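You operate a simulated robot arm through the tools that you are given. There is no shell and no other tool. Be economical: measure what you need, move in short steps, check, and stop when the job is done.

The job below is to be done with a simulated robot arm. You get a single attempt, and the scene is never put back.

JOB
Jog the hatch down to the aisle and lock the drum off.
Fine: isolator off, yellow padlock on, start button tried; the padlock stays on.

Only the result counts: the job must be done as asked and must still hold three seconds after the hand-in. Knocking over, shifting, dropping, spilling or breaking anything else fails it.

ROBOT AND FRAMES
A 7-joint arm with a two-finger parallel gripper, fixed in place. Base frame: the origin is at the foot of the arm, x ahead of it, y to its left, z up. Readings come in m, degrees, newtons and seconds.
With the tool pointing down near the work surface it reaches from about 0.34 to 0.76 m from the base axis. Its first joint turns from -115.0 to 115.0 degrees. Payload 3.91 kg.
The tool frame sits at the grasp point between the pads (the TCP): z along the fingers, y along the line on which they close. The tips reach 0.03 m beyond it. The gripper opens to 0.11 m. The fingers are 0.02 m wide and 0.01 m thick; the gripper's body (0.048 by 0.112 m) begins 0.055 m behind the TCP.
Orientation is that of the tool frame in the base frame, as a unit quaternion [w, x, y, z]. With the fingers straight down and closing along the base's y, the tool's x points along the base's -x, its y along +y and its z along -z.

CONTROLS
- The arm moves only by the tool jog_arm. Its argument "motion" is a list of rows, each a list of 7 numbers: the shift along the base's x, y, z in m, then the turn, a rotation vector about the base's x, y, z in degrees, then the gripper command, from -1 (shut) to 1 (fully open), values between in proportion. In form: [[dx, dy, dz, ax, ay, az, fingers], ...]. A call has 1 to 12 rows; each row is the pose to reach, as a shift and turn from the pose commanded when the call began. Rows are played at 5 a second. More than 0.05 m and 8.6 degrees between two rows, or a gripper value outside its range, and nothing of the call is played. A pose out of reach is approached as far as the arm can. The call stops where the force on the tool passes 40 N (or 10 N more than at its start, if that is more) or the arm is blocked; 0.2 s more then pass. Each finger travels about 0.108 m/s and halts on what it meets, pressing with about 41 N; the grip force reading is that of the motor and also rises with nothing between the fingers. The clock runs only during rows and for 0.2 s after the last one: add rows that repeat a pose to give the fingers time. It gives the time, the measured TCP pose, the force on the tool (base axes), the opening and the grip force at its end, in the units of the frame above (readings bear some noise).
- Cameras (640 x 400 px; columns grow to the right, rows downward): "scene" is fixed at [0.0489, -0.4949, 1.9031]; the picture's right is [0.97, -0.26, 0.00], its down [-0.14, -0.54, -0.83] and it looks along [0.21, 0.80, -0.56] (base axes); focal length 319 px, centre (320, 200). "wrist" rides on the gripper at [0.072, 0.017, -0.103] in the tool frame; the picture's right is [-0.23, 0.97, 0.00], its down [-0.76, -0.18, -0.62] and it looks along [-0.61, -0.14, 0.78] (tool axes); focal length 222 px, centre (320, 200). There is no depth. A picture from a camera that has moved, and an enlarged one, comes with that camera's place and axes in the base frame and with its lens. The place of the scene camera against the robot may be out by one fixed shift of up to 0.012 m in any direction.
- capture(camera): a new picture of that camera. No time passes.
- lift_body(by): slides the trunk up (or, below 0, down) by that many m; the arm rides with it, the base frame stays. It gives what a move gives, with no picture.
- inspect(camera, box): a new picture of the part [left, top, right, bottom] of that camera's present view, enlarged. No time passes.
- close_job(): hands the job in; it is judged then, once.

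Work in short steps. Places have to be worked out from the pictures, the camera data and where the tool is seen: move nearer, look again, correct. Check each grasp and each placing, and mend what went wrong. You have 120 turns and 76 pictures in all, those below and enlarged ones among them. Open the gripper and draw the arm clear of the work before you hand the job in, unless the task says otherwise; then end with one line.

The tools are called after "Emit:" as a command line: name --pt "numbers of a row" for each row, then --argument value for the rest, lists and objects as JSON in quotes. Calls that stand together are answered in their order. jog_arm: Moves the arm, as the interface text tells. Its arguments: {"type":"object","properties":{"motion":{"type":"array","items":{"type":"array","items":{"type":"number"}}}},"required":["motion"]} The other tools are called the same way: lift_body (by) slides the trunk up or down; capture (camera) takes a picture; inspect (camera, box) takes an enlarged picture of a part of a camera's view; close_job () hands the job in.

At the start:

```text
time_s: 0.0
ee_pos: [0.3918, 0.261, 1.5341]
tool_rot: [0.0, -0.001, 1.0, 0.0]
wrist_force: [0.2, 0.3, 0.3]
finger_gap: 0.1101
grasp_force: 0.1
trunk travel left (down, up): [-0.925, 0.065]
```

scene: 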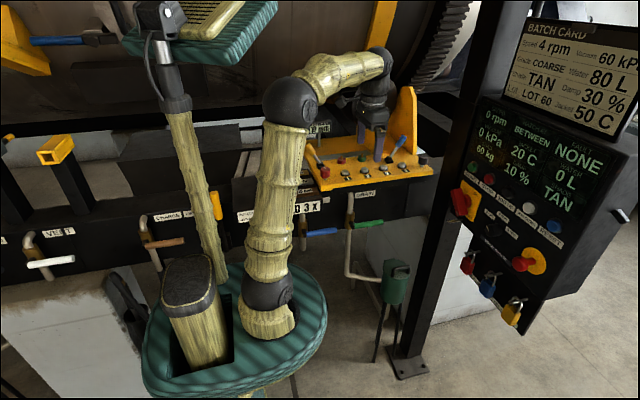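
wrist: 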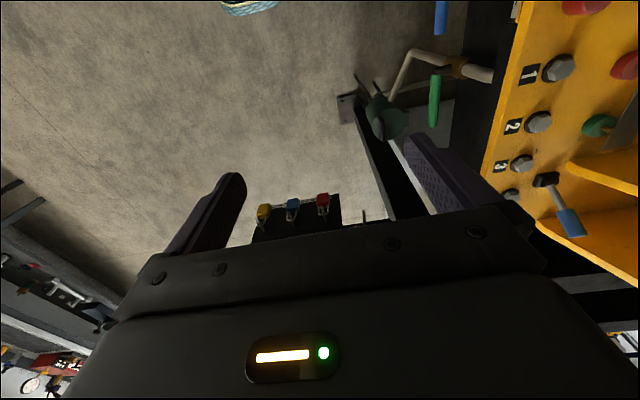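

The scene shows a control panel on the right with padlocks beneath it. I'll enlarge the panel and the drum to read the labels.

Emit:
inspect --camera "scene" --box '[430, 100, 630, 225]'

Emit:
inspect --camera "scene" --box '[440, 170, 600, 340]'

Emit:
inspect --camera "scene" --box '[280, 0, 500, 200]'

```text
3.20 times, centred on (530, 162) of scene
camera zoom: at [0.0489, -0.4949, 1.9031], right [0.97, -0.26, 0.0], down [-0.14, -0.54, -0.83], along [0.21, 0.8, -0.56], focal length 1021 px, centre (-352, 320)
```

zoom: 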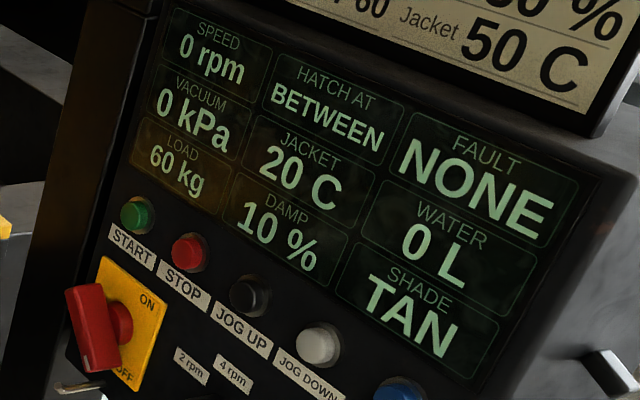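

```text
2.35 times, centred on (520, 255) of scene
camera zoom: at [0.0489, -0.4949, 1.9031], right [0.97, -0.26, 0.0], down [-0.14, -0.54, -0.83], along [0.21, 0.8, -0.56], focal length 750 px, centre (-151, 71)
```

zoom: 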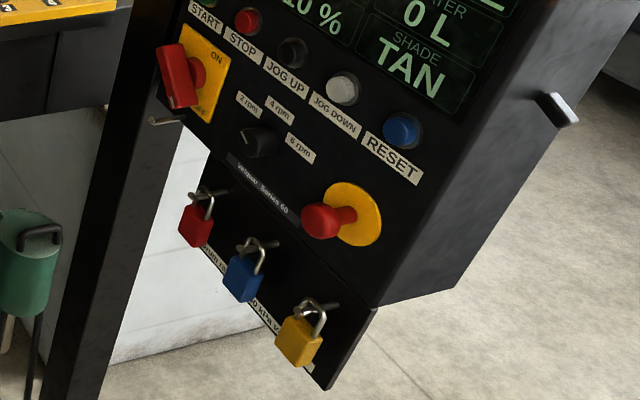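

```text
2.00 times, centred on (390, 100) of scene
camera zoom: at [0.0489, -0.4949, 1.9031], right [0.97, -0.26, 0.0], down [-0.14, -0.54, -0.83], along [0.21, 0.8, -0.56], focal length 638 px, centre (180, 400)
```

zoom: 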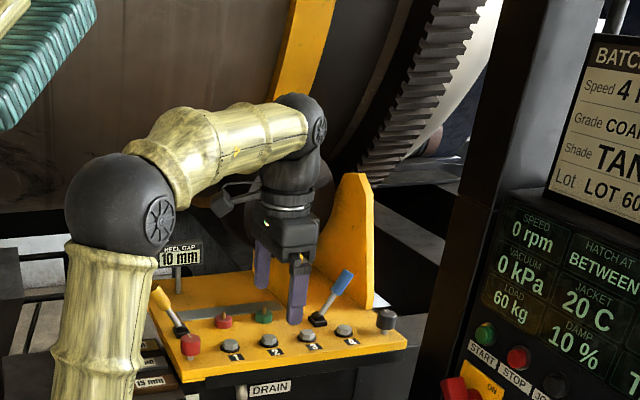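

The padlock pegs triangulate to x≈0.8 (yellow y≈-0.04, red y≈0.18, z≈1.035), so the panel faces -x with its button row near z≈1.39. I'll swing the tool horizontal, pointing +x, well short of the panel.

Emit:
jog_arm --pt "0.005 -0.02 0 0 -8.2 0 1" --pt "0.01 -0.04 0 0 -16.4 0 1" --pt "0.015 -0.06 0 0 -24.6 0 1" --pt "0.02 -0.08 0 0 -32.8 0 1" --pt "0.025 -0.1 0 0 -41 0 1" --pt "0.03 -0.12 0 0 -49.2 0 1" --pt "0.035 -0.13 0 0 -57.4 0 1" --pt "0.04 -0.14 0 0 -65.6 0 1" --pt "0.045 -0.15 0 0 -73.8 0 1" --pt "0.05 -0.16 0 0 -82 0 1" --pt "0.05 -0.16 0 0 -90 0 1" --pt "0.05 -0.16 0 0 -90 0 1"

Emit:
capture --camera "wrist"

Emit:
capture --camera "scene"

```text
time_s: 2.6
ee_pos: [0.4427, 0.1025, 1.5347]
tool_rot: [0.708, -0.001, 0.707, -0.001]
wrist_force: [-0.5, 0.4, 0.2]
finger_gap: 0.11
grasp_force: 0.1
trunk travel left (down, up): [-0.925, 0.065]
```

```text
70 pictures are left
camera wrist: at [0.3385, 0.1205, 1.4613], right [0.0, 0.97, 0.23], down [-0.62, -0.18, 0.76], along [0.78, -0.14, 0.61], focal length 222 px, centre (320, 200)
```

wrist: 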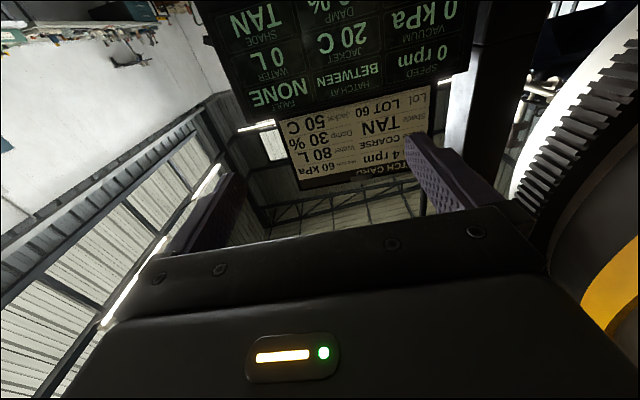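

```text
69 pictures are left
```

scene: 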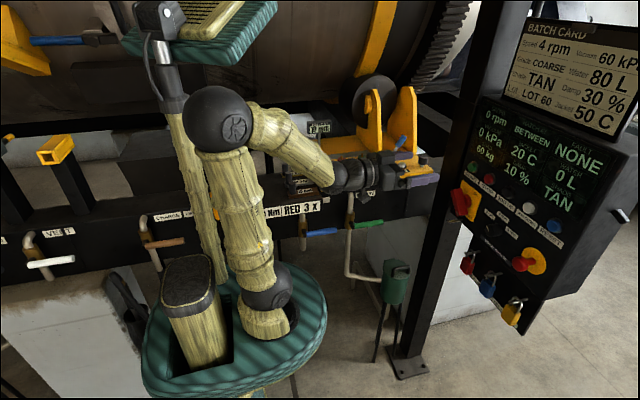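

Tool is horizontal and the camera now looks upward from below. I'll lower the trunk so the camera sees the buttons, isolator and hasp.

Emit:
lift_body --by -0.3

Emit:
capture --camera "wrist"

Emit:
capture --camera "scene"

```text
time_s: 5.6
ee_pos: [0.4422, 0.1023, 1.233]
tool_rot: [0.707, 0.0, 0.707, 0.0]
wrist_force: [0.4, -0.1, 0.5]
finger_gap: 0.1103
grasp_force: 0.0
trunk travel left (down, up): [-0.625, 0.365]
```

```text
68 pictures are left
camera wrist: at [0.3391, 0.1208, 1.1613], right [0.0, 0.97, 0.23], down [-0.62, -0.18, 0.76], along [0.78, -0.14, 0.61], focal length 222 px, centre (320, 200)
```

wrist: 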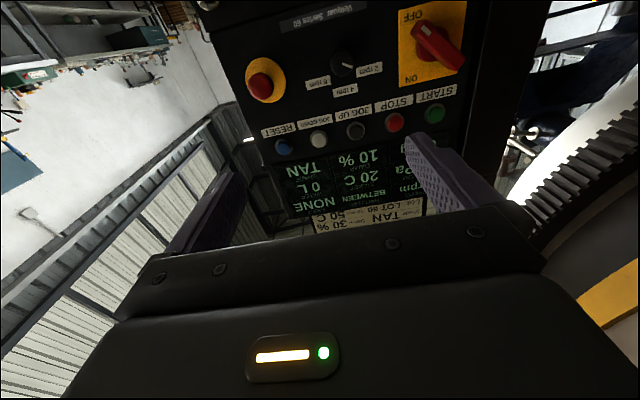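

```text
67 pictures are left
```

scene: 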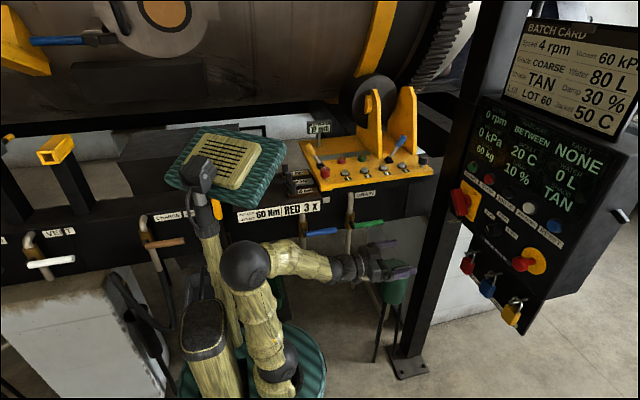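

Buttons triangulate to x≈0.817, z≈1.363 (JOG DOWN y≈0.07, START y≈0.32). Enlarging the wrist view for the isolator and hasp details.

Emit:
inspect --camera "wrist" --box '[240, 0, 480, 150]'

Emit:
inspect --camera "scene" --box '[450, 165, 530, 235]'

Emit:
inspect --camera "scene" --box '[450, 235, 540, 335]'

```text
2.67 times, centred on (360, 75) of wrist
camera zoom: at [0.3391, 0.1208, 1.1613], right [0.0, 0.97, 0.23], down [-0.62, -0.18, 0.76], along [0.78, -0.14, 0.61], focal length 592 px, centre (213, 533)
```

zoom: 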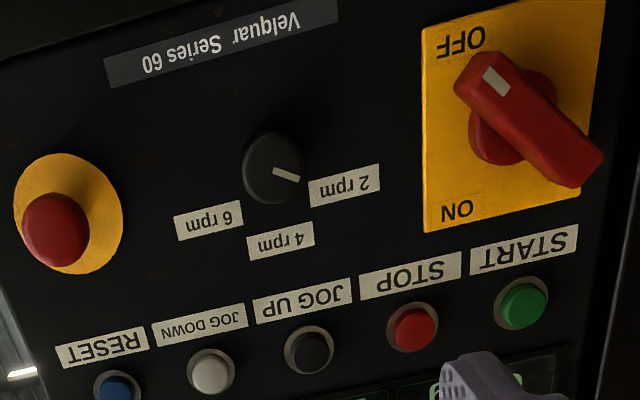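

```text
5.71 times, centred on (490, 200) of scene
camera zoom: at [0.0489, -0.4949, 1.9031], right [0.97, -0.26, 0.0], down [-0.14, -0.54, -0.83], along [0.21, 0.8, -0.56], focal length 1822 px, centre (-651, 200)
```

zoom: 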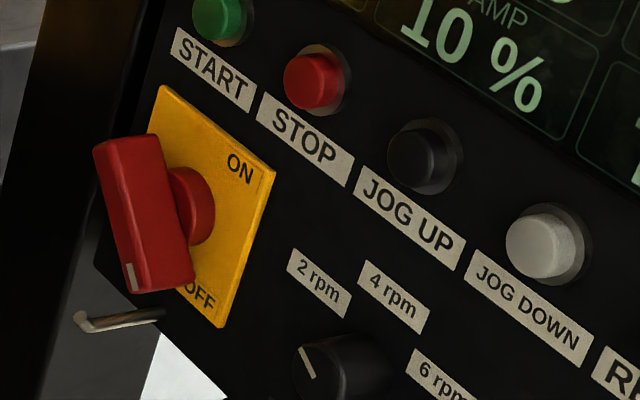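

```text
4.00 times, centred on (495, 285) of scene
camera zoom: at [0.0489, -0.4949, 1.9031], right [0.97, -0.26, 0.0], down [-0.14, -0.54, -0.83], along [0.21, 0.8, -0.56], focal length 1276 px, centre (-380, -140)
```

zoom: 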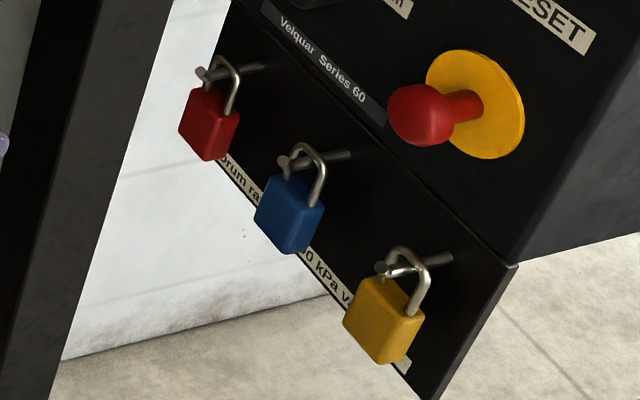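

The isolator's white mark points lower-right toward OFF at about 45°, so I'll see what it does; the lock hook seems to be just below it (y≈0.31, z≈1.14). First I close the fingers and approach JOG DOWN.

Emit:
jog_arm --pt "0.0 -0.0 0.04 0 0 0 -1" --pt "0.04 -0.01 0.08 0 0 0 -1" --pt "0.08 -0.02 0.11 0 0 0 -1" --pt "0.12 -0.025 0.13 0 0 0 -1" --pt "0.16 -0.03 0.13 0 0 0 -1" --pt "0.2 -0.03 0.13 0 0 0 -1" --pt "0.24 -0.03 0.13 0 0 0 -1" --pt "0.28 -0.03 0.13 0 0 0 -1" --pt "0.28 -0.03 0.13 0 0 0 -1"

Emit:
capture --camera "wrist"

Emit:
inspect --camera "scene" --box '[430, 100, 590, 250]'

```text
refused: row 2 steps farther than a row can; nothing moved
```

```text
63 pictures are left
camera wrist: at [0.3391, 0.1208, 1.1613], right [0.0, 0.97, 0.23], down [-0.62, -0.18, 0.76], along [0.78, -0.14, 0.61], focal length 222 px, centre (320, 200)
```

wrist: 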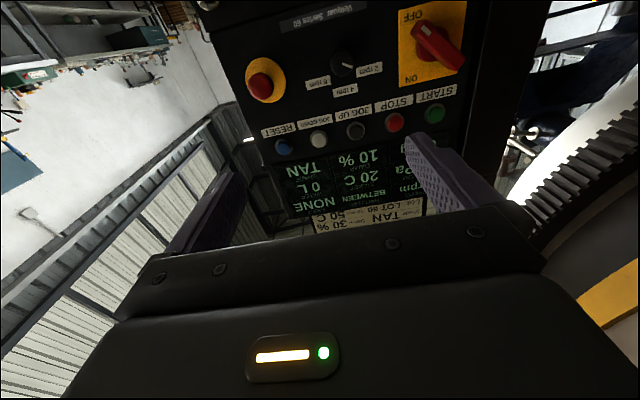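

```text
2.67 times, centred on (510, 175) of scene
camera zoom: at [0.0489, -0.4949, 1.9031], right [0.97, -0.26, 0.0], down [-0.14, -0.54, -0.83], along [0.21, 0.8, -0.56], focal length 850 px, centre (-187, 267)
```

zoom: 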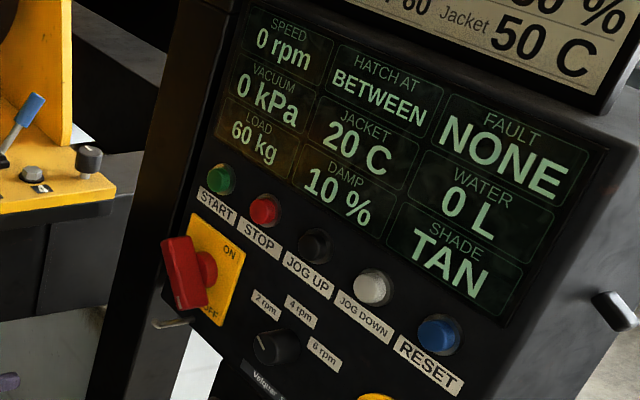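

Step size is a 3-D norm limit; splitting into smaller steps.

Emit:
jog_arm --pt "0.0 0 0.04 0 0 0 -1" --pt "0.02 0 0.08 0 0 0 -1" --pt "0.05 -0.01 0.11 0 0 0 -1" --pt "0.09 -0.02 0.13 0 0 0 -1" --pt "0.13 -0.03 0.13 0 0 0 -1" --pt "0.17 -0.03 0.13 0 0 0 -1" --pt "0.21 -0.03 0.13 0 0 0 -1" --pt "0.25 -0.03 0.13 0 0 0 -1" --pt "0.28 -0.03 0.13 0 0 0 -1" --pt "0.28 -0.03 0.13 0 0 0 -1"

Emit:
capture --camera "wrist"

Emit:
inspect --camera "scene" --box '[430, 100, 590, 250]'

```text
time_s: 7.8
ee_pos: [0.7264, 0.0717, 1.3618]
tool_rot: [0.707, -0.001, 0.707, -0.001]
wrist_force: [0.6, -0.1, -1.2]
finger_gap: 0.0
grasp_force: 37.9
trunk travel left (down, up): [-0.625, 0.365]
```

```text
61 pictures are left
camera wrist: at [0.6227, 0.0909, 1.2906], right [0.0, 0.97, 0.23], down [-0.62, -0.18, 0.76], along [0.78, -0.14, 0.61], focal length 222 px, centre (320, 200)
```

wrist: 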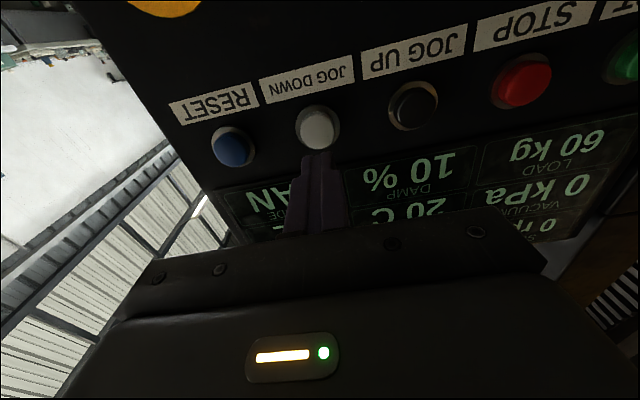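

```text
2.67 times, centred on (510, 175) of scene
camera zoom: at [0.0489, -0.4949, 1.9031], right [0.97, -0.26, 0.0], down [-0.14, -0.54, -0.83], along [0.21, 0.8, -0.56], focal length 850 px, centre (-187, 267)
```

zoom: 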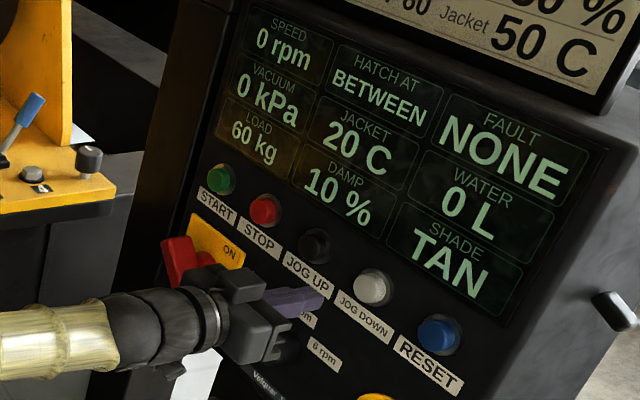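

The closed fingertips line up with the JOG DOWN button. I'll advance gently until contact and hold briefly.

Emit:
jog_arm --pt "0.03 0 0 0 0 0 -1" --pt "0.04 0 0 0 0 0 -1" --pt "0.045 0 0 0 0 0 -1" --pt "0.05 0 0 0 0 0 -1" --pt "0.053 0 0 0 0 0 -1" --pt "0.056 0 0 0 0 0 -1" --pt "0.059 0 0 0 0 0 -1" --pt "0.062 0 0 0 0 0 -1"

Emit:
inspect --camera "scene" --box '[350, 0, 590, 250]'

```text
time_s: 9.6
ee_pos: [0.785, 0.0725, 1.3647]
tool_rot: [0.707, -0.001, 0.707, -0.001]
wrist_force: [-0.9, 0.2, 0.6]
finger_gap: 0.0
grasp_force: 37.7
trunk travel left (down, up): [-0.625, 0.365]
```

```text
1.60 times, centred on (470, 125) of scene
camera zoom: at [0.0489, -0.4949, 1.9031], right [0.97, -0.26, 0.0], down [-0.14, -0.54, -0.83], along [0.21, 0.8, -0.56], focal length 510 px, centre (80, 320)
```

zoom: 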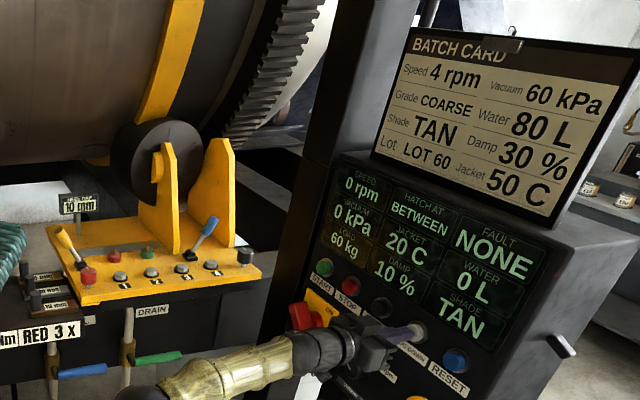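

No contact force yet at tip x≈0.815; I keep advancing in small steps.

Emit:
jog_arm --pt "0.002 0 0 0 0 0 -1" --pt "0.004 0 0 0 0 0 -1" --pt "0.006 0 0 0 0 0 -1" --pt "0.008 0 0 0 0 0 -1" --pt "0.01 0 0 0 0 0 -1"

Emit:
inspect --camera "scene" --box '[350, 0, 590, 250]'

```text
time_s: 10.8
ee_pos: [0.7906, 0.0725, 1.3648]
tool_rot: [0.707, -0.002, 0.707, 0.0]
wrist_force: [-29.6, -2.3, -12.9]
finger_gap: 0.0
grasp_force: 37.5
trunk travel left (down, up): [-0.625, 0.365]
```

```text
1.60 times, centred on (470, 125) of scene
camera zoom: at [0.0489, -0.4949, 1.9031], right [0.97, -0.26, 0.0], down [-0.14, -0.54, -0.83], along [0.21, 0.8, -0.56], focal length 510 px, centre (80, 320)
```

zoom: 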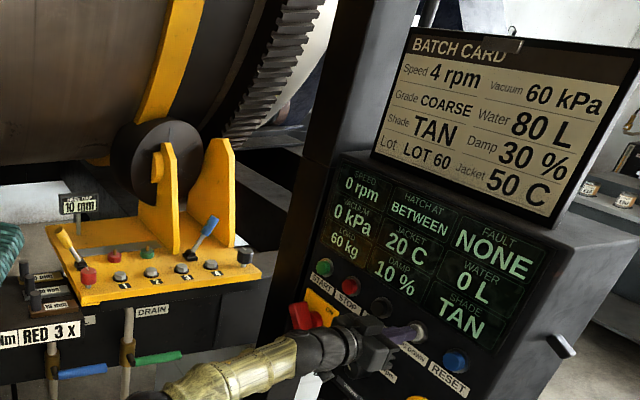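

About 30 N on the button now. I'll hold it two seconds and see whether the display or drum changes.

Emit:
jog_arm --pt "0 0 0 0 0 0 -1" --pt "0 0 0 0 0 0 -1" --pt "0 0 0 0 0 0 -1" --pt "0 0 0 0 0 0 -1" --pt "0 0 0 0 0 0 -1"

Emit:
capture --camera "scene"

```text
time_s: 12.0
ee_pos: [0.7909, 0.0728, 1.3646]
tool_rot: [0.707, -0.002, 0.707, 0.001]
wrist_force: [-32.4, -2.3, -19.0]
finger_gap: 0.0002
grasp_force: 37.5
trunk travel left (down, up): [-0.625, 0.365]
```

```text
57 pictures are left
```

scene: 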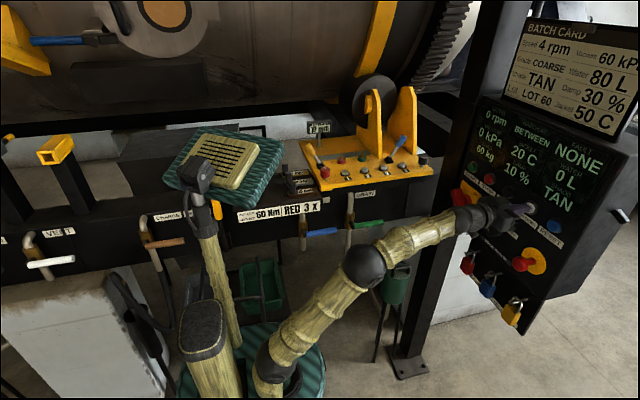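

No motion. Checking with the wrist camera whether the tip really is on the cap.

Emit:
inspect --camera "wrist" --box '[240, 60, 420, 200]'

Emit:
inspect --camera "scene" --box '[480, 180, 580, 240]'

```text
2.86 times, centred on (330, 130) of wrist
camera zoom: at [0.6873, 0.091, 1.2922], right [0.0, 0.97, 0.22], down [-0.62, -0.18, 0.76], along [0.78, -0.14, 0.61], focal length 635 px, centre (291, 400)
```

zoom: 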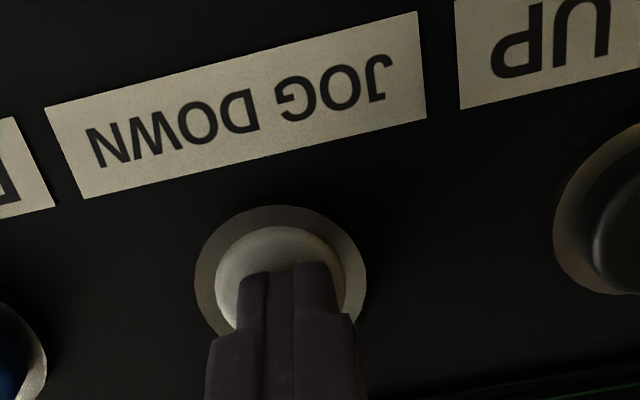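

```text
6.40 times, centred on (530, 210) of scene
camera zoom: at [0.0489, -0.4949, 1.9031], right [0.97, -0.26, 0.0], down [-0.14, -0.54, -0.83], along [0.21, 0.8, -0.56], focal length 2041 px, centre (-1024, 136)
```

zoom: 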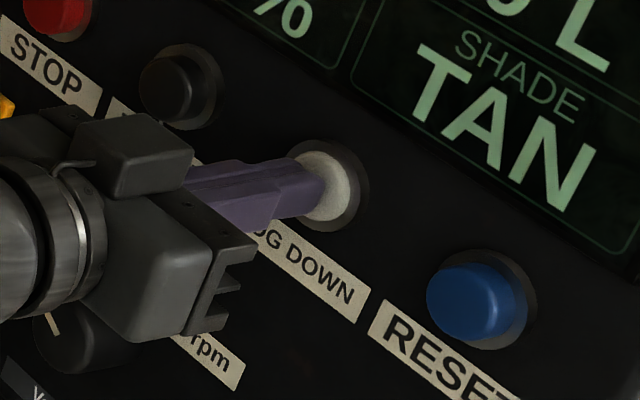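

The cap is fully pressed, but nothing moved. I'll back off and recheck the display and isolator.

Emit:
jog_arm --pt "-0.03 0 0 0 0 0 -1" --pt "-0.07 0 0 0 0 0 -1" --pt "-0.12 0 0 0 0 0 -1" --pt "-0.16 0 -0.02 0 0 0 -1" --pt "-0.16 0.04 -0.05 0 0 0 0" --pt "-0.16 0.08 -0.08 0 0 0 0" --pt "-0.16 0.12 -0.1 0 0 0 0"

Emit:
capture --camera "scene"

Emit:
capture --camera "wrist"

```text
time_s: 13.6
ee_pos: [0.6351, 0.1973, 1.2648]
tool_rot: [0.707, -0.001, 0.707, -0.001]
wrist_force: [-0.6, 0.3, -0.6]
finger_gap: 0.0552
grasp_force: 0.0
trunk travel left (down, up): [-0.625, 0.365]
```

```text
54 pictures are left
```

scene: 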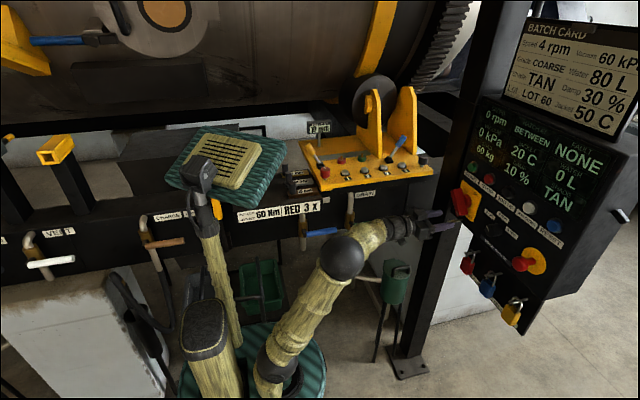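

```text
53 pictures are left
camera wrist: at [0.5317, 0.2149, 1.1925], right [0.0, 0.97, 0.22], down [-0.62, -0.18, 0.76], along [0.78, -0.14, 0.61], focal length 222 px, centre (320, 200)
```

wrist: 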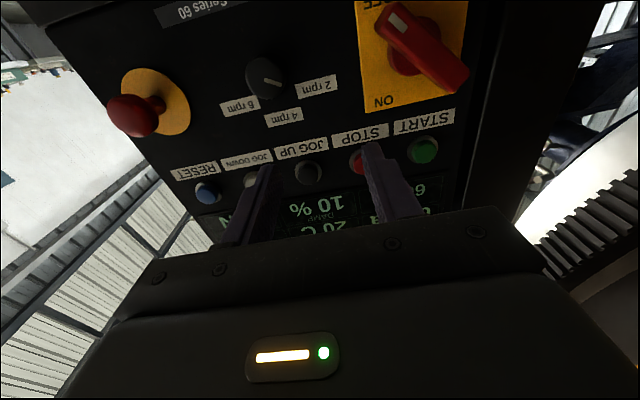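

Display unchanged. Looking closely at isolator and e-stop to see what's inhibiting the jog.

Emit:
inspect --camera "wrist" --box '[330, 0, 490, 120]'

Emit:
inspect --camera "scene" --box '[440, 150, 560, 280]'

```text
3.33 times, centred on (410, 60) of wrist
camera zoom: at [0.5317, 0.2149, 1.1925], right [0.0, 0.97, 0.22], down [-0.62, -0.18, 0.76], along [0.78, -0.14, 0.61], focal length 740 px, centre (20, 667)
```

zoom: 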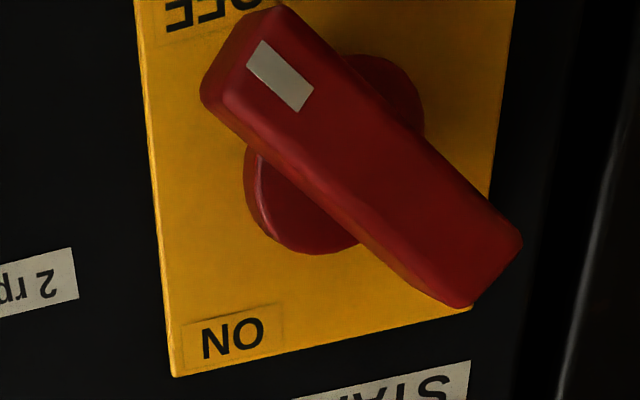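

```text
3.08 times, centred on (500, 215) of scene
camera zoom: at [0.0489, -0.4949, 1.9031], right [0.97, -0.26, 0.0], down [-0.14, -0.54, -0.83], along [0.21, 0.8, -0.56], focal length 981 px, centre (-234, 154)
```

zoom: 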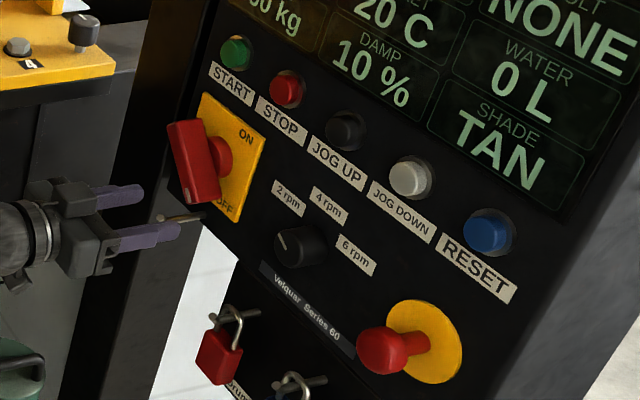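

The mark clearly points at OFF (ON is a quarter turn up), so power is isolated already; it must be switched ON to jog, then OFF again. I test the wrist's roll range in free space: -135° about x.

Emit:
jog_arm --pt "-0.02 0 0 -8.5 0 0 0" --pt "-0.04 0 0 -17 0 0 0" --pt "-0.06 0 0 -25.5 0 0 0" --pt "-0.06 0 0 -34 0 0 0" --pt "-0.06 0 0 -42.5 0 0 0" --pt "-0.06 0 0 -51 0 0 0" --pt "-0.06 0 0 -59.5 0 0 0" --pt "-0.06 0 0 -68 0 0 0" --pt "-0.06 0 0 -76.5 0 0 0" --pt "-0.06 0 0 -85 0 0 0" --pt "-0.06 0 0 -90 0 0 0"

Emit:
jog_arm --pt "0 0 0 -8.5 0 0 0" --pt "0 0 0 -17 0 0 0" --pt "0 0 0 -25.5 0 0 0" --pt "0 0 0 -34 0 0 0" --pt "0 0 0 -42.5 0 0 0" --pt "0 0 0 -45 0 0 0"

```text
time_s: 16.0
ee_pos: [0.5734, 0.1927, 1.2651]
tool_rot: [-0.498, 0.501, -0.499, 0.502]
wrist_force: [-0.3, 0.2, -0.1]
finger_gap: 0.0549
grasp_force: 0.0
trunk travel left (down, up): [-0.625, 0.365]
```

```text
time_s: 17.4
ee_pos: [0.5748, 0.193, 1.264]
tool_rot: [-0.269, 0.654, -0.269, 0.654]
wrist_force: [0.0, 0.0, 0.0]
finger_gap: 0.0551
grasp_force: 0.0
trunk travel left (down, up): [-0.625, 0.365]
```

The full roll is reachable. A look from here gives another view of the isolator and hook.

Emit:
capture --camera "wrist"

```text
50 pictures are left
camera wrist: at [0.4716, 0.1315, 1.3031], right [0.0, -0.53, -0.85], down [-0.62, 0.66, -0.42], along [0.78, 0.53, -0.33], focal length 222 px, centre (320, 200)
```

wrist: 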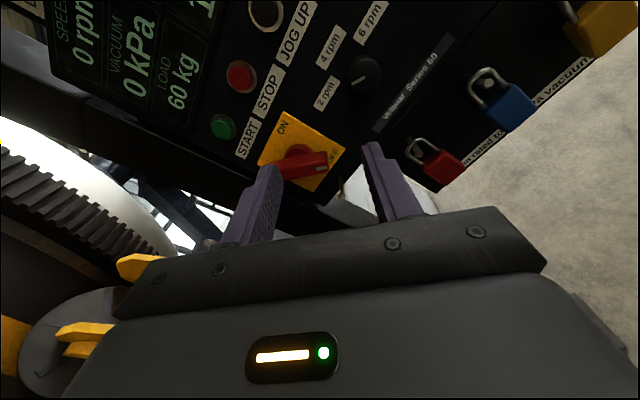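

The handle centre triangulates to about (0.79, 0.311, 1.231). I roll back to -45° so the fingers straddle the bar, and line up in front of it.

Emit:
jog_arm --pt "0 0.01 0 8.5 0 0 0" --pt "0 0.02 0 17 0 0 0" --pt "0 0.035 -0.005 25.5 0 0 0" --pt "0 0.05 -0.01 34 0 0 0" --pt "0 0.065 -0.015 42.5 0 0 0" --pt "0 0.08 -0.02 51 0 0 0" --pt "0 0.095 -0.025 59.5 0 0 0" --pt "0 0.105 -0.03 68 0 0 0" --pt "0.02 0.118 -0.033 76.5 0 0 0" --pt "0.05 0.118 -0.033 85 0 0 0" --pt "0.09 0.118 -0.033 90 0 0 0" --pt "0.11 0.118 -0.033 90 0 0 0.3"

Emit:
capture --camera "wrist"

Emit:
inspect --camera "scene" --box '[400, 150, 520, 250]'

```text
time_s: 20.0
ee_pos: [0.6833, 0.3114, 1.231]
tool_rot: [0.653, -0.271, 0.653, -0.271]
wrist_force: [0.2, -0.2, 0.0]
finger_gap: 0.0711
grasp_force: 0.1
trunk travel left (down, up): [-0.625, 0.365]
```

```text
49 pictures are left
camera wrist: at [0.5805, 0.2745, 1.1677], right [0.0, 0.85, -0.53], down [-0.62, 0.41, 0.66], along [0.78, 0.33, 0.53], focal length 222 px, centre (320, 200)
```

wrist: 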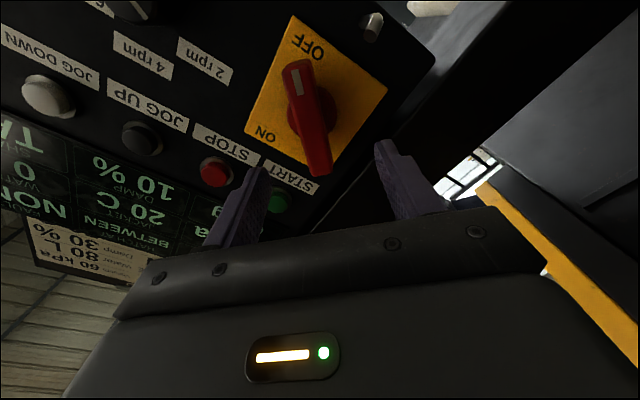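

```text
4.00 times, centred on (460, 200) of scene
camera zoom: at [0.0489, -0.4949, 1.9031], right [0.97, -0.26, 0.0], down [-0.14, -0.54, -0.83], along [0.21, 0.8, -0.56], focal length 1276 px, centre (-240, 200)
```

zoom: 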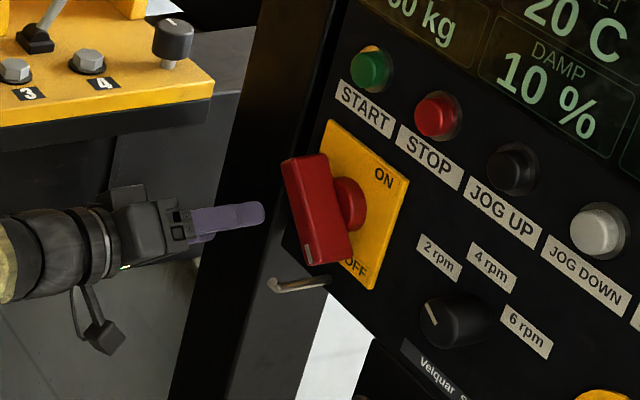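

Handle front centre re-estimates to (0.785, 0.303, 1.230). I advance so the tips pass both sides of the bar, then check.

Emit:
jog_arm --pt "0.03 -0.007 -0.001 0 0 0 0.3" --pt "0.06 -0.007 -0.001 0 0 0 0.3" --pt "0.075 -0.007 -0.001 0 0 0 0.3" --pt "0.085 -0.007 -0.001 0 0 0 0.3"

Emit:
capture --camera "wrist"

Emit:
inspect --camera "scene" --box '[400, 150, 520, 250]'

```text
time_s: 21.0
ee_pos: [0.7698, 0.3047, 1.23]
tool_rot: [0.653, -0.272, 0.654, -0.27]
wrist_force: [0.7, -1.0, -0.9]
finger_gap: 0.0717
grasp_force: 0.0
trunk travel left (down, up): [-0.625, 0.365]
```

```text
47 pictures are left
camera wrist: at [0.6665, 0.2657, 1.1666], right [0.0, 0.85, -0.53], down [-0.62, 0.41, 0.66], along [0.78, 0.33, 0.53], focal length 222 px, centre (320, 200)
```

wrist: 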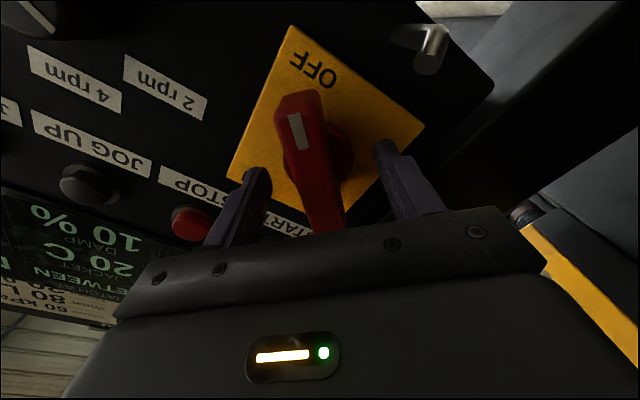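

```text
4.00 times, centred on (460, 200) of scene
camera zoom: at [0.0489, -0.4949, 1.9031], right [0.97, -0.26, 0.0], down [-0.14, -0.54, -0.83], along [0.21, 0.8, -0.56], focal length 1276 px, centre (-240, 200)
```

zoom: 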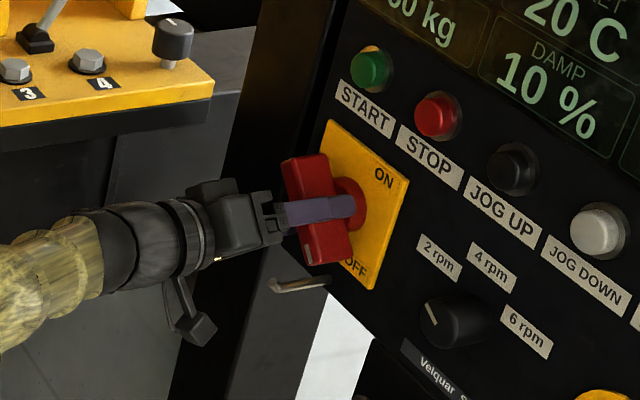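

Fingers straddle the bar at its centre. Closing on it.

Emit:
jog_arm --pt "0 0 0 0 0 0 -0.2" --pt "0 0 0 0 0 0 -1" --pt "0 0 0 0 0 0 -1" --pt "0 0 0 0 0 0 -1"

```text
time_s: 22.0
ee_pos: [0.7697, 0.301, 1.2312]
tool_rot: [0.653, -0.271, 0.653, -0.272]
wrist_force: [5.9, -3.1, 11.3]
finger_gap: 0.0241
grasp_force: 45.8
trunk travel left (down, up): [-0.625, 0.365]
```

Gripped (24 mm wide). Turning a quarter-turn toward ON (upper right).

Emit:
jog_arm --pt "0 -0.001 0.001 -8 0 0 -1" --pt "0 -0.002 0.002 -16 0 0 -1" --pt "0 -0.002 0.002 -24 0 0 -1" --pt "0 -0.002 0.002 -32 0 0 -1" --pt "0 -0.002 0.002 -40 0 0 -1" --pt "0 -0.002 0.002 -48 0 0 -1" --pt "0 -0.002 0.002 -56 0 0 -1" --pt "0 -0.002 0.002 -64 0 0 -1" --pt "0 -0.002 0.002 -72 0 0 -1" --pt "0 -0.002 0.002 -80 0 0 -1" --pt "0 -0.002 0.002 -88 0 0 -1"

Emit:
inspect --camera "scene" --box '[430, 100, 590, 250]'

```text
time_s: 23.7
ee_pos: [0.7689, 0.3005, 1.2353]
tool_rot: [-0.436, 0.555, -0.435, 0.559]
wrist_force: [8.6, 1.0, 6.7]
finger_gap: 0.0241
grasp_force: 44.9
trunk travel left (down, up): [-0.625, 0.365]
stopped in row 8: the force on the tool passed its limit (the readings are from after the stop); the commanded pose is now the measured one
```

```text
2.67 times, centred on (510, 175) of scene
camera zoom: at [0.0489, -0.4949, 1.9031], right [0.97, -0.26, 0.0], down [-0.14, -0.54, -0.83], along [0.21, 0.8, -0.56], focal length 850 px, centre (-187, 267)
```

zoom: 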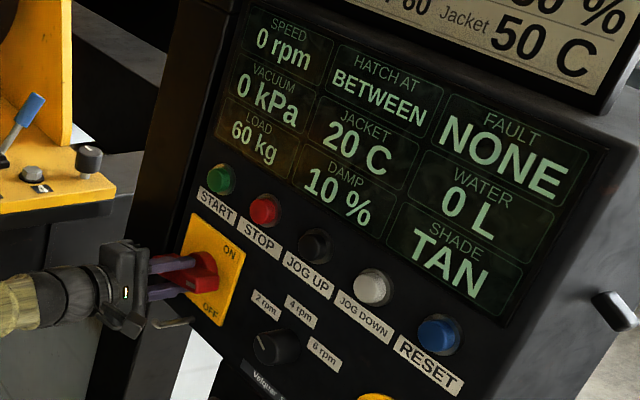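

Turned about 59° before a force blip. Continuing the remaining ~32°.

Emit:
jog_arm --pt "0 0 -0.001 -6 0 0 -1" --pt "0 0 -0.002 -12 0 0 -1" --pt "0 0 -0.002 -18 0 0 -1" --pt "0 0 -0.002 -24 0 0 -1" --pt "0 0 -0.002 -31 0 0 -1" --pt "0 0 -0.002 -31 0 0 -1"

Emit:
capture --camera "wrist"

```text
time_s: 24.8
ee_pos: [0.7697, 0.3019, 1.238]
tool_rot: [-0.304, 0.636, -0.298, 0.644]
wrist_force: [9.0, 3.6, 6.8]
finger_gap: 0.0238
grasp_force: 45.0
trunk travel left (down, up): [-0.625, 0.365]
stopped in row 5: the force on the tool passed its limit (the readings are from after the stop); the commanded pose is now the measured one
```

```text
44 pictures are left
camera wrist: at [0.6662, 0.2361, 1.2695], right [0.01, -0.45, -0.89], down [-0.62, 0.7, -0.36], along [0.78, 0.56, -0.27], focal length 222 px, centre (320, 200)
```

wrist: 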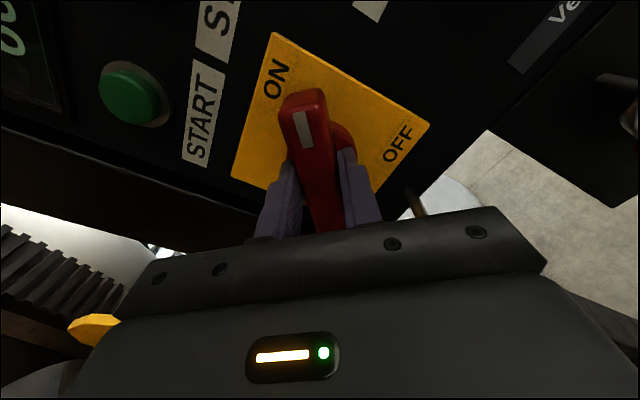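

Turned about 84°; one final nudge to seat it at ON.

Emit:
jog_arm --pt "0 0 0 -4 0 0 -1" --pt "0 0 0 -8 0 0 -1" --pt "0 0 0 -12 0 0 -1"

```text
time_s: 25.6
ee_pos: [0.7698, 0.302, 1.2379]
tool_rot: [-0.236, 0.664, -0.228, 0.672]
wrist_force: [13.5, 6.8, 12.0]
finger_gap: 0.026
grasp_force: 45.3
trunk travel left (down, up): [-0.625, 0.365]
```

Against the stop at ON. Releasing and backing off, then looking at the result.

Emit:
jog_arm --pt "0 0 0 6 0 0 0.3" --pt "0 0 0 6 0 0 0.3" --pt "0 0 0 6 0 0 0.3" --pt "-0.04 0 0 6 0 0 0.3" --pt "-0.08 0 0 6 0 0 0.3" --pt "-0.12 0 0 6 0 0 0.3"

Emit:
inspect --camera "scene" --box '[430, 100, 590, 250]'

Emit:
capture --camera "wrist"

```text
time_s: 27.0
ee_pos: [0.6501, 0.2993, 1.2404]
tool_rot: [-0.27, 0.651, -0.264, 0.659]
wrist_force: [0.1, -0.4, -0.1]
finger_gap: 0.0715
grasp_force: 0.1
trunk travel left (down, up): [-0.625, 0.365]
```

```text
2.67 times, centred on (510, 175) of scene
camera zoom: at [0.0489, -0.4949, 1.9031], right [0.97, -0.26, 0.0], down [-0.14, -0.54, -0.83], along [0.21, 0.8, -0.56], focal length 850 px, centre (-187, 267)
```

zoom: 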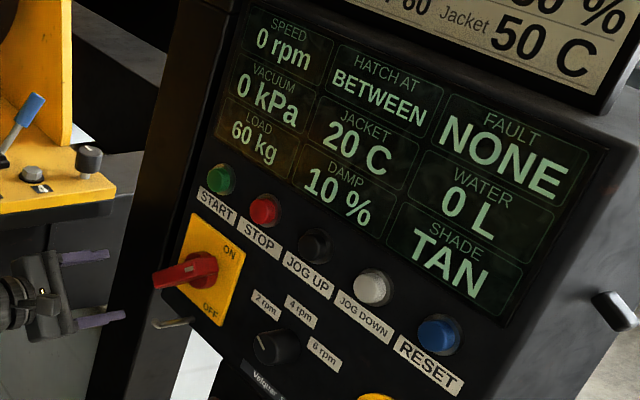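

```text
42 pictures are left
camera wrist: at [0.5462, 0.2371, 1.2788], right [0.01, -0.54, -0.84], down [-0.62, 0.66, -0.43], along [0.78, 0.53, -0.32], focal length 222 px, centre (320, 200)
```

wrist: 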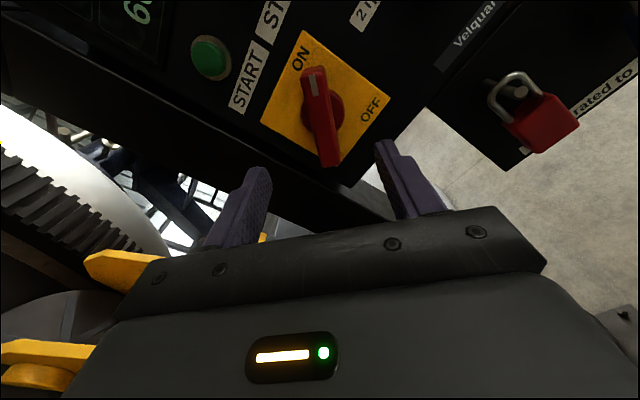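

Isolator is ON. Moving back in front of JOG DOWN with closed fingers.

Emit:
jog_arm --pt "0 -0.035 0.02 0 0 0 -1" --pt "0 -0.075 0.04 0 0 0 -1" --pt "0 -0.115 0.06 0 0 0 -1" --pt "0 -0.155 0.08 0 0 0 -1" --pt "0 -0.195 0.105 0 0 0 -1" --pt "0 -0.227 0.123 0 0 0 -1" --pt "0.04 -0.227 0.123 0 0 0 -1" --pt "0.08 -0.227 0.123 0 0 0 -1" --pt "0.115 -0.227 0.123 0 0 0 -1" --pt "0.13 -0.227 0.123 0 0 0 -1"

Emit:
inspect --camera "wrist" --box '[220, 60, 420, 200]'

```text
time_s: 29.2
ee_pos: [0.78, 0.0731, 1.362]
tool_rot: [-0.27, 0.652, -0.263, 0.658]
wrist_force: [-0.1, 0.3, -0.9]
finger_gap: 0.0
grasp_force: 37.5
trunk travel left (down, up): [-0.625, 0.365]
```

```text
2.86 times, centred on (320, 130) of wrist
camera zoom: at [0.6758, 0.0117, 1.3999], right [0.01, -0.54, -0.84], down [-0.62, 0.66, -0.43], along [0.78, 0.53, -0.33], focal length 635 px, centre (320, 400)
```

zoom: 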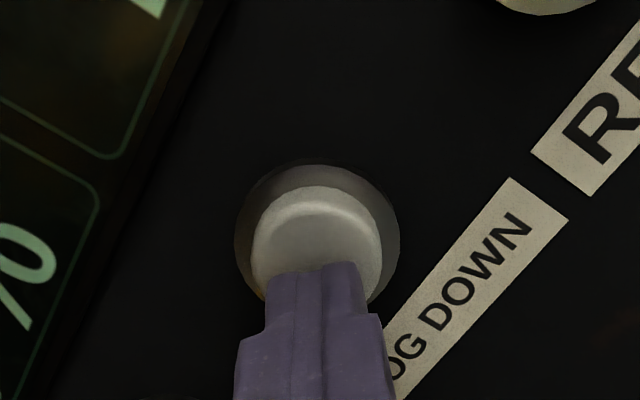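

Well aligned. Short press to see the response.

Emit:
jog_arm --pt "0.006 0 0 0 0 0 -1" --pt "0.012 0 0 0 0 0 -1" --pt "0.015 0 0 0 0 0 -1"

Emit:
capture --camera "scene"

```text
time_s: 30.0
ee_pos: [0.7916, 0.0727, 1.3626]
tool_rot: [-0.27, 0.651, -0.265, 0.658]
wrist_force: [-31.8, -6.3, -14.3]
finger_gap: 0.0
grasp_force: 38.2
trunk travel left (down, up): [-0.625, 0.365]
```

```text
40 pictures are left
```

scene: 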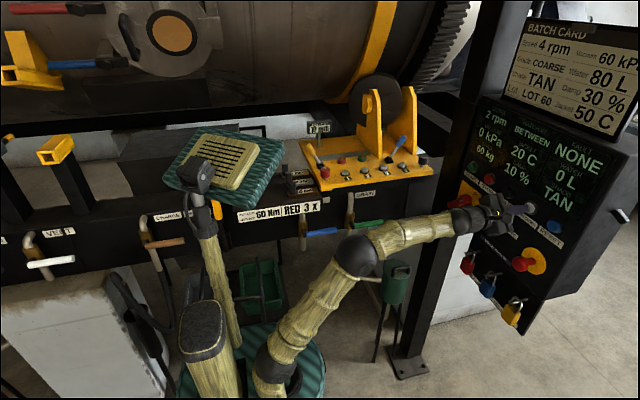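

The drum turns at 2 rpm (12°/s) with the hatch coming down. I hold in short increments and watch the HATCH AT display.

Emit:
jog_arm --pt "0 0 0 0 0 0 -1" --pt "0 0 0 0 0 0 -1" --pt "0 0 0 0 0 0 -1"

Emit:
capture --camera "scene"

```text
time_s: 30.8
ee_pos: [0.7907, 0.0755, 1.3635]
tool_rot: [-0.271, 0.65, -0.262, 0.659]
wrist_force: [-28.1, -6.2, -12.6]
finger_gap: 0.0
grasp_force: 37.9
trunk travel left (down, up): [-0.625, 0.365]
```

```text
39 pictures are left
```

scene: 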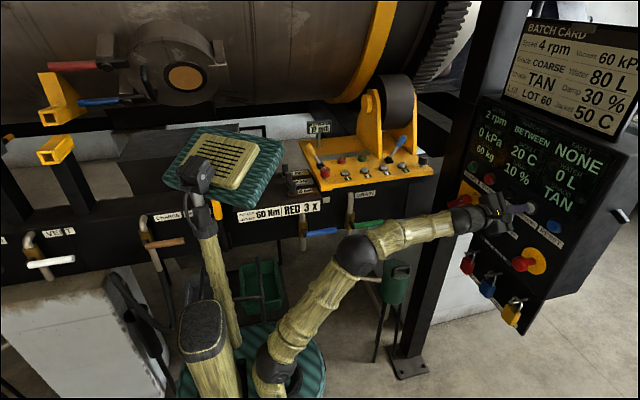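

The drum's yellow latch is approaching the frame bracket. Another short increment.

Emit:
jog_arm --pt "0 0 0 0 0 0 -1"

Emit:
capture --camera "scene"

```text
time_s: 31.2
ee_pos: [0.7909, 0.0764, 1.3643]
tool_rot: [-0.27, 0.65, -0.263, 0.659]
wrist_force: [-26.9, -4.8, -10.9]
finger_gap: 0.0001
grasp_force: 37.5
trunk travel left (down, up): [-0.625, 0.365]
```

```text
38 pictures are left
```

scene: 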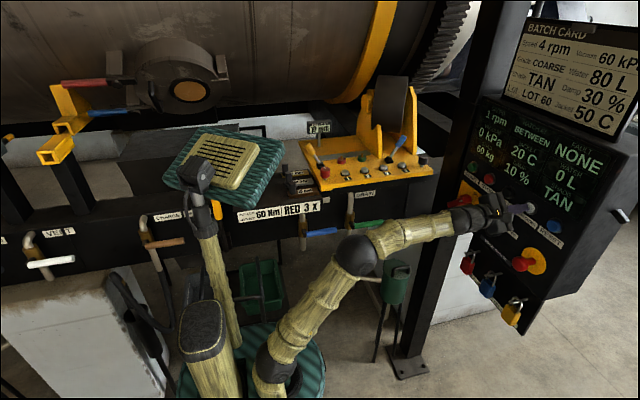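

Speed shows 1 rpm, perhaps ramping as it nears the position. One more step.

Emit:
jog_arm --pt "0 0 0 0 0 0 -1"

Emit:
inspect --camera "scene" --box '[0, 0, 640, 240]'

```text
time_s: 31.6
ee_pos: [0.7902, 0.0741, 1.3641]
tool_rot: [-0.271, 0.65, -0.264, 0.66]
wrist_force: [-27.5, -4.6, -9.6]
finger_gap: 0.0
grasp_force: 37.3
trunk travel left (down, up): [-0.625, 0.365]
```

```text
1.00 times, centred on (320, 120) of scene
camera zoom: at [0.0489, -0.4949, 1.9031], right [0.97, -0.26, 0.0], down [-0.14, -0.54, -0.83], along [0.21, 0.8, -0.56], focal length 319 px, centre (320, 280)
```

zoom: 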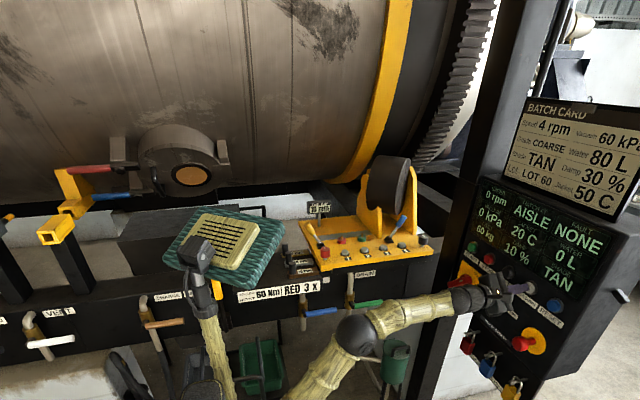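

Display reads AISLE at 0 rpm. Releasing the button straight back and returning to the isolator.

Emit:
jog_arm --pt "-0.03 0 0 0 0 0 -1" --pt "-0.07 0 0 0 0 0 -1" --pt "-0.11 0 0 0 0 0 -1" --pt "-0.145 0 0 0 0 0 -1" --pt "-0.145 0.04 -0.02 0 0 0 -1" --pt "-0.145 0.08 -0.04 0 0 0 -1" --pt "-0.145 0.12 -0.065 0 0 0 -0.5" --pt "-0.145 0.16 -0.09 0 0 0 0" --pt "-0.145 0.2 -0.11 0 0 0 0.3" --pt "-0.145 0.227 -0.127 0 0 0 0.3" --pt "-0.11 0.229 -0.127 0 0 0 0.3"

Emit:
capture --camera "wrist"

Emit:
inspect --camera "scene" --box '[430, 80, 590, 250]'

```text
time_s: 34.0
ee_pos: [0.6843, 0.3028, 1.2314]
tool_rot: [-0.269, 0.651, -0.264, 0.658]
wrist_force: [0.1, -0.3, 0.0]
finger_gap: 0.0714
grasp_force: 0.1
trunk travel left (down, up): [-0.625, 0.365]
```

```text
36 pictures are left
camera wrist: at [0.5799, 0.2416, 1.271], right [0.01, -0.54, -0.84], down [-0.62, 0.66, -0.43], along [0.78, 0.53, -0.33], focal length 222 px, centre (320, 200)
```

wrist: 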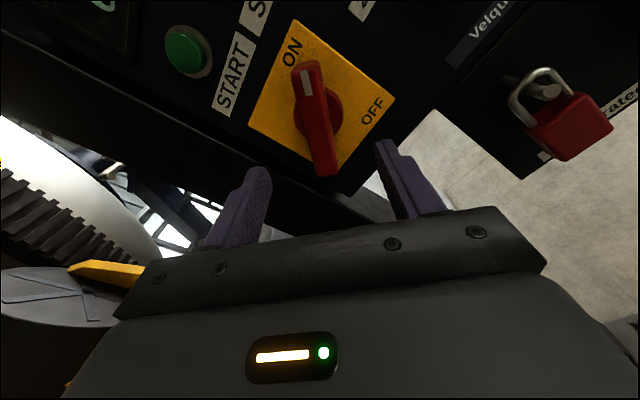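

```text
2.35 times, centred on (510, 165) of scene
camera zoom: at [0.0489, -0.4949, 1.9031], right [0.97, -0.26, 0.0], down [-0.14, -0.54, -0.83], along [0.21, 0.8, -0.56], focal length 750 px, centre (-127, 282)
```

zoom: 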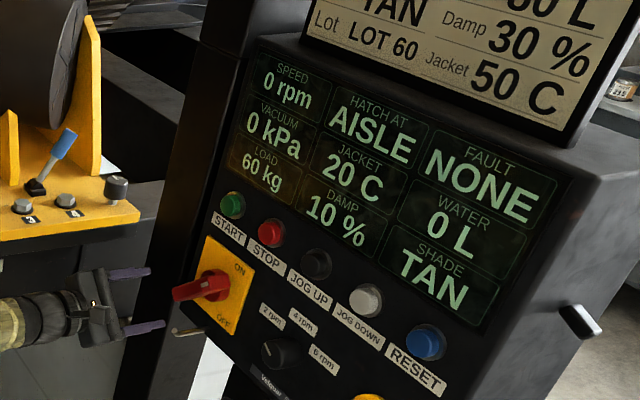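

HATCH AT AISLE holds. From the two grips I place the isolator axis at y≈0.305, z≈1.235; advancing and gripping the handle.

Emit:
jog_arm --pt "0.03 0.002 0.004 0 0 0 0.3" --pt "0.06 0.002 0.004 0 0 0 0.3" --pt "0.085 0.002 0.004 0 0 0 0.3" --pt "0.085 0.002 0.004 0 0 0 -0.2" --pt "0.085 0.002 0.004 0 0 0 -1" --pt "0.085 0.002 0.004 0 0 0 -1" --pt "0.085 0.002 0.004 0 0 0 -1"

```text
time_s: 35.6
ee_pos: [0.7668, 0.2997, 1.2379]
tool_rot: [-0.27, 0.652, -0.265, 0.658]
wrist_force: [-11.1, -11.3, -15.1]
finger_gap: 0.0239
grasp_force: 45.2
trunk travel left (down, up): [-0.625, 0.365]
```

Gripped. Turning back +90° to OFF.

Emit:
jog_arm --pt "-0.002 -0.004 -0.001 7 0 0 -1" --pt "-0.002 -0.004 -0.001 14 0 0 -1" --pt "-0.002 -0.004 -0.001 21 0 0 -1" --pt "-0.002 -0.003 -0.001 28 0 0 -1" --pt "-0.002 -0.003 -0.001 35 0 0 -1" --pt "-0.002 -0.003 -0.002 42 0 0 -1" --pt "-0.002 -0.003 -0.002 49 0 0 -1" --pt "-0.002 -0.003 -0.002 56 0 0 -1" --pt "-0.002 -0.003 -0.002 63 0 0 -1" --pt "-0.002 -0.003 -0.002 70 0 0 -1" --pt "-0.002 -0.003 -0.002 77 0 0 -1" --pt "-0.002 -0.003 -0.002 84 0 0 -1"

```text
time_s: 38.2
ee_pos: [0.767, 0.3012, 1.2324]
tool_rot: [0.634, -0.305, 0.639, -0.31]
wrist_force: [-11.6, -13.1, -27.0]
finger_gap: 0.0236
grasp_force: 45.5
trunk travel left (down, up): [-0.625, 0.365]
```

About 84° turned; finishing to the OFF stop.

Emit:
jog_arm --pt "0 -0.001 -0.001 5 0 0 -1" --pt "0 -0.001 -0.001 10 0 0 -1" --pt "0 -0.001 -0.001 14 0 0 -1" --pt "0 -0.001 -0.001 14 0 0 -1"

```text
time_s: 39.2
ee_pos: [0.7672, 0.3043, 1.2322]
tool_rot: [0.667, -0.224, 0.671, -0.233]
wrist_force: [-9.8, -4.1, -22.9]
finger_gap: 0.026
grasp_force: 45.2
trunk travel left (down, up): [-0.625, 0.365]
```

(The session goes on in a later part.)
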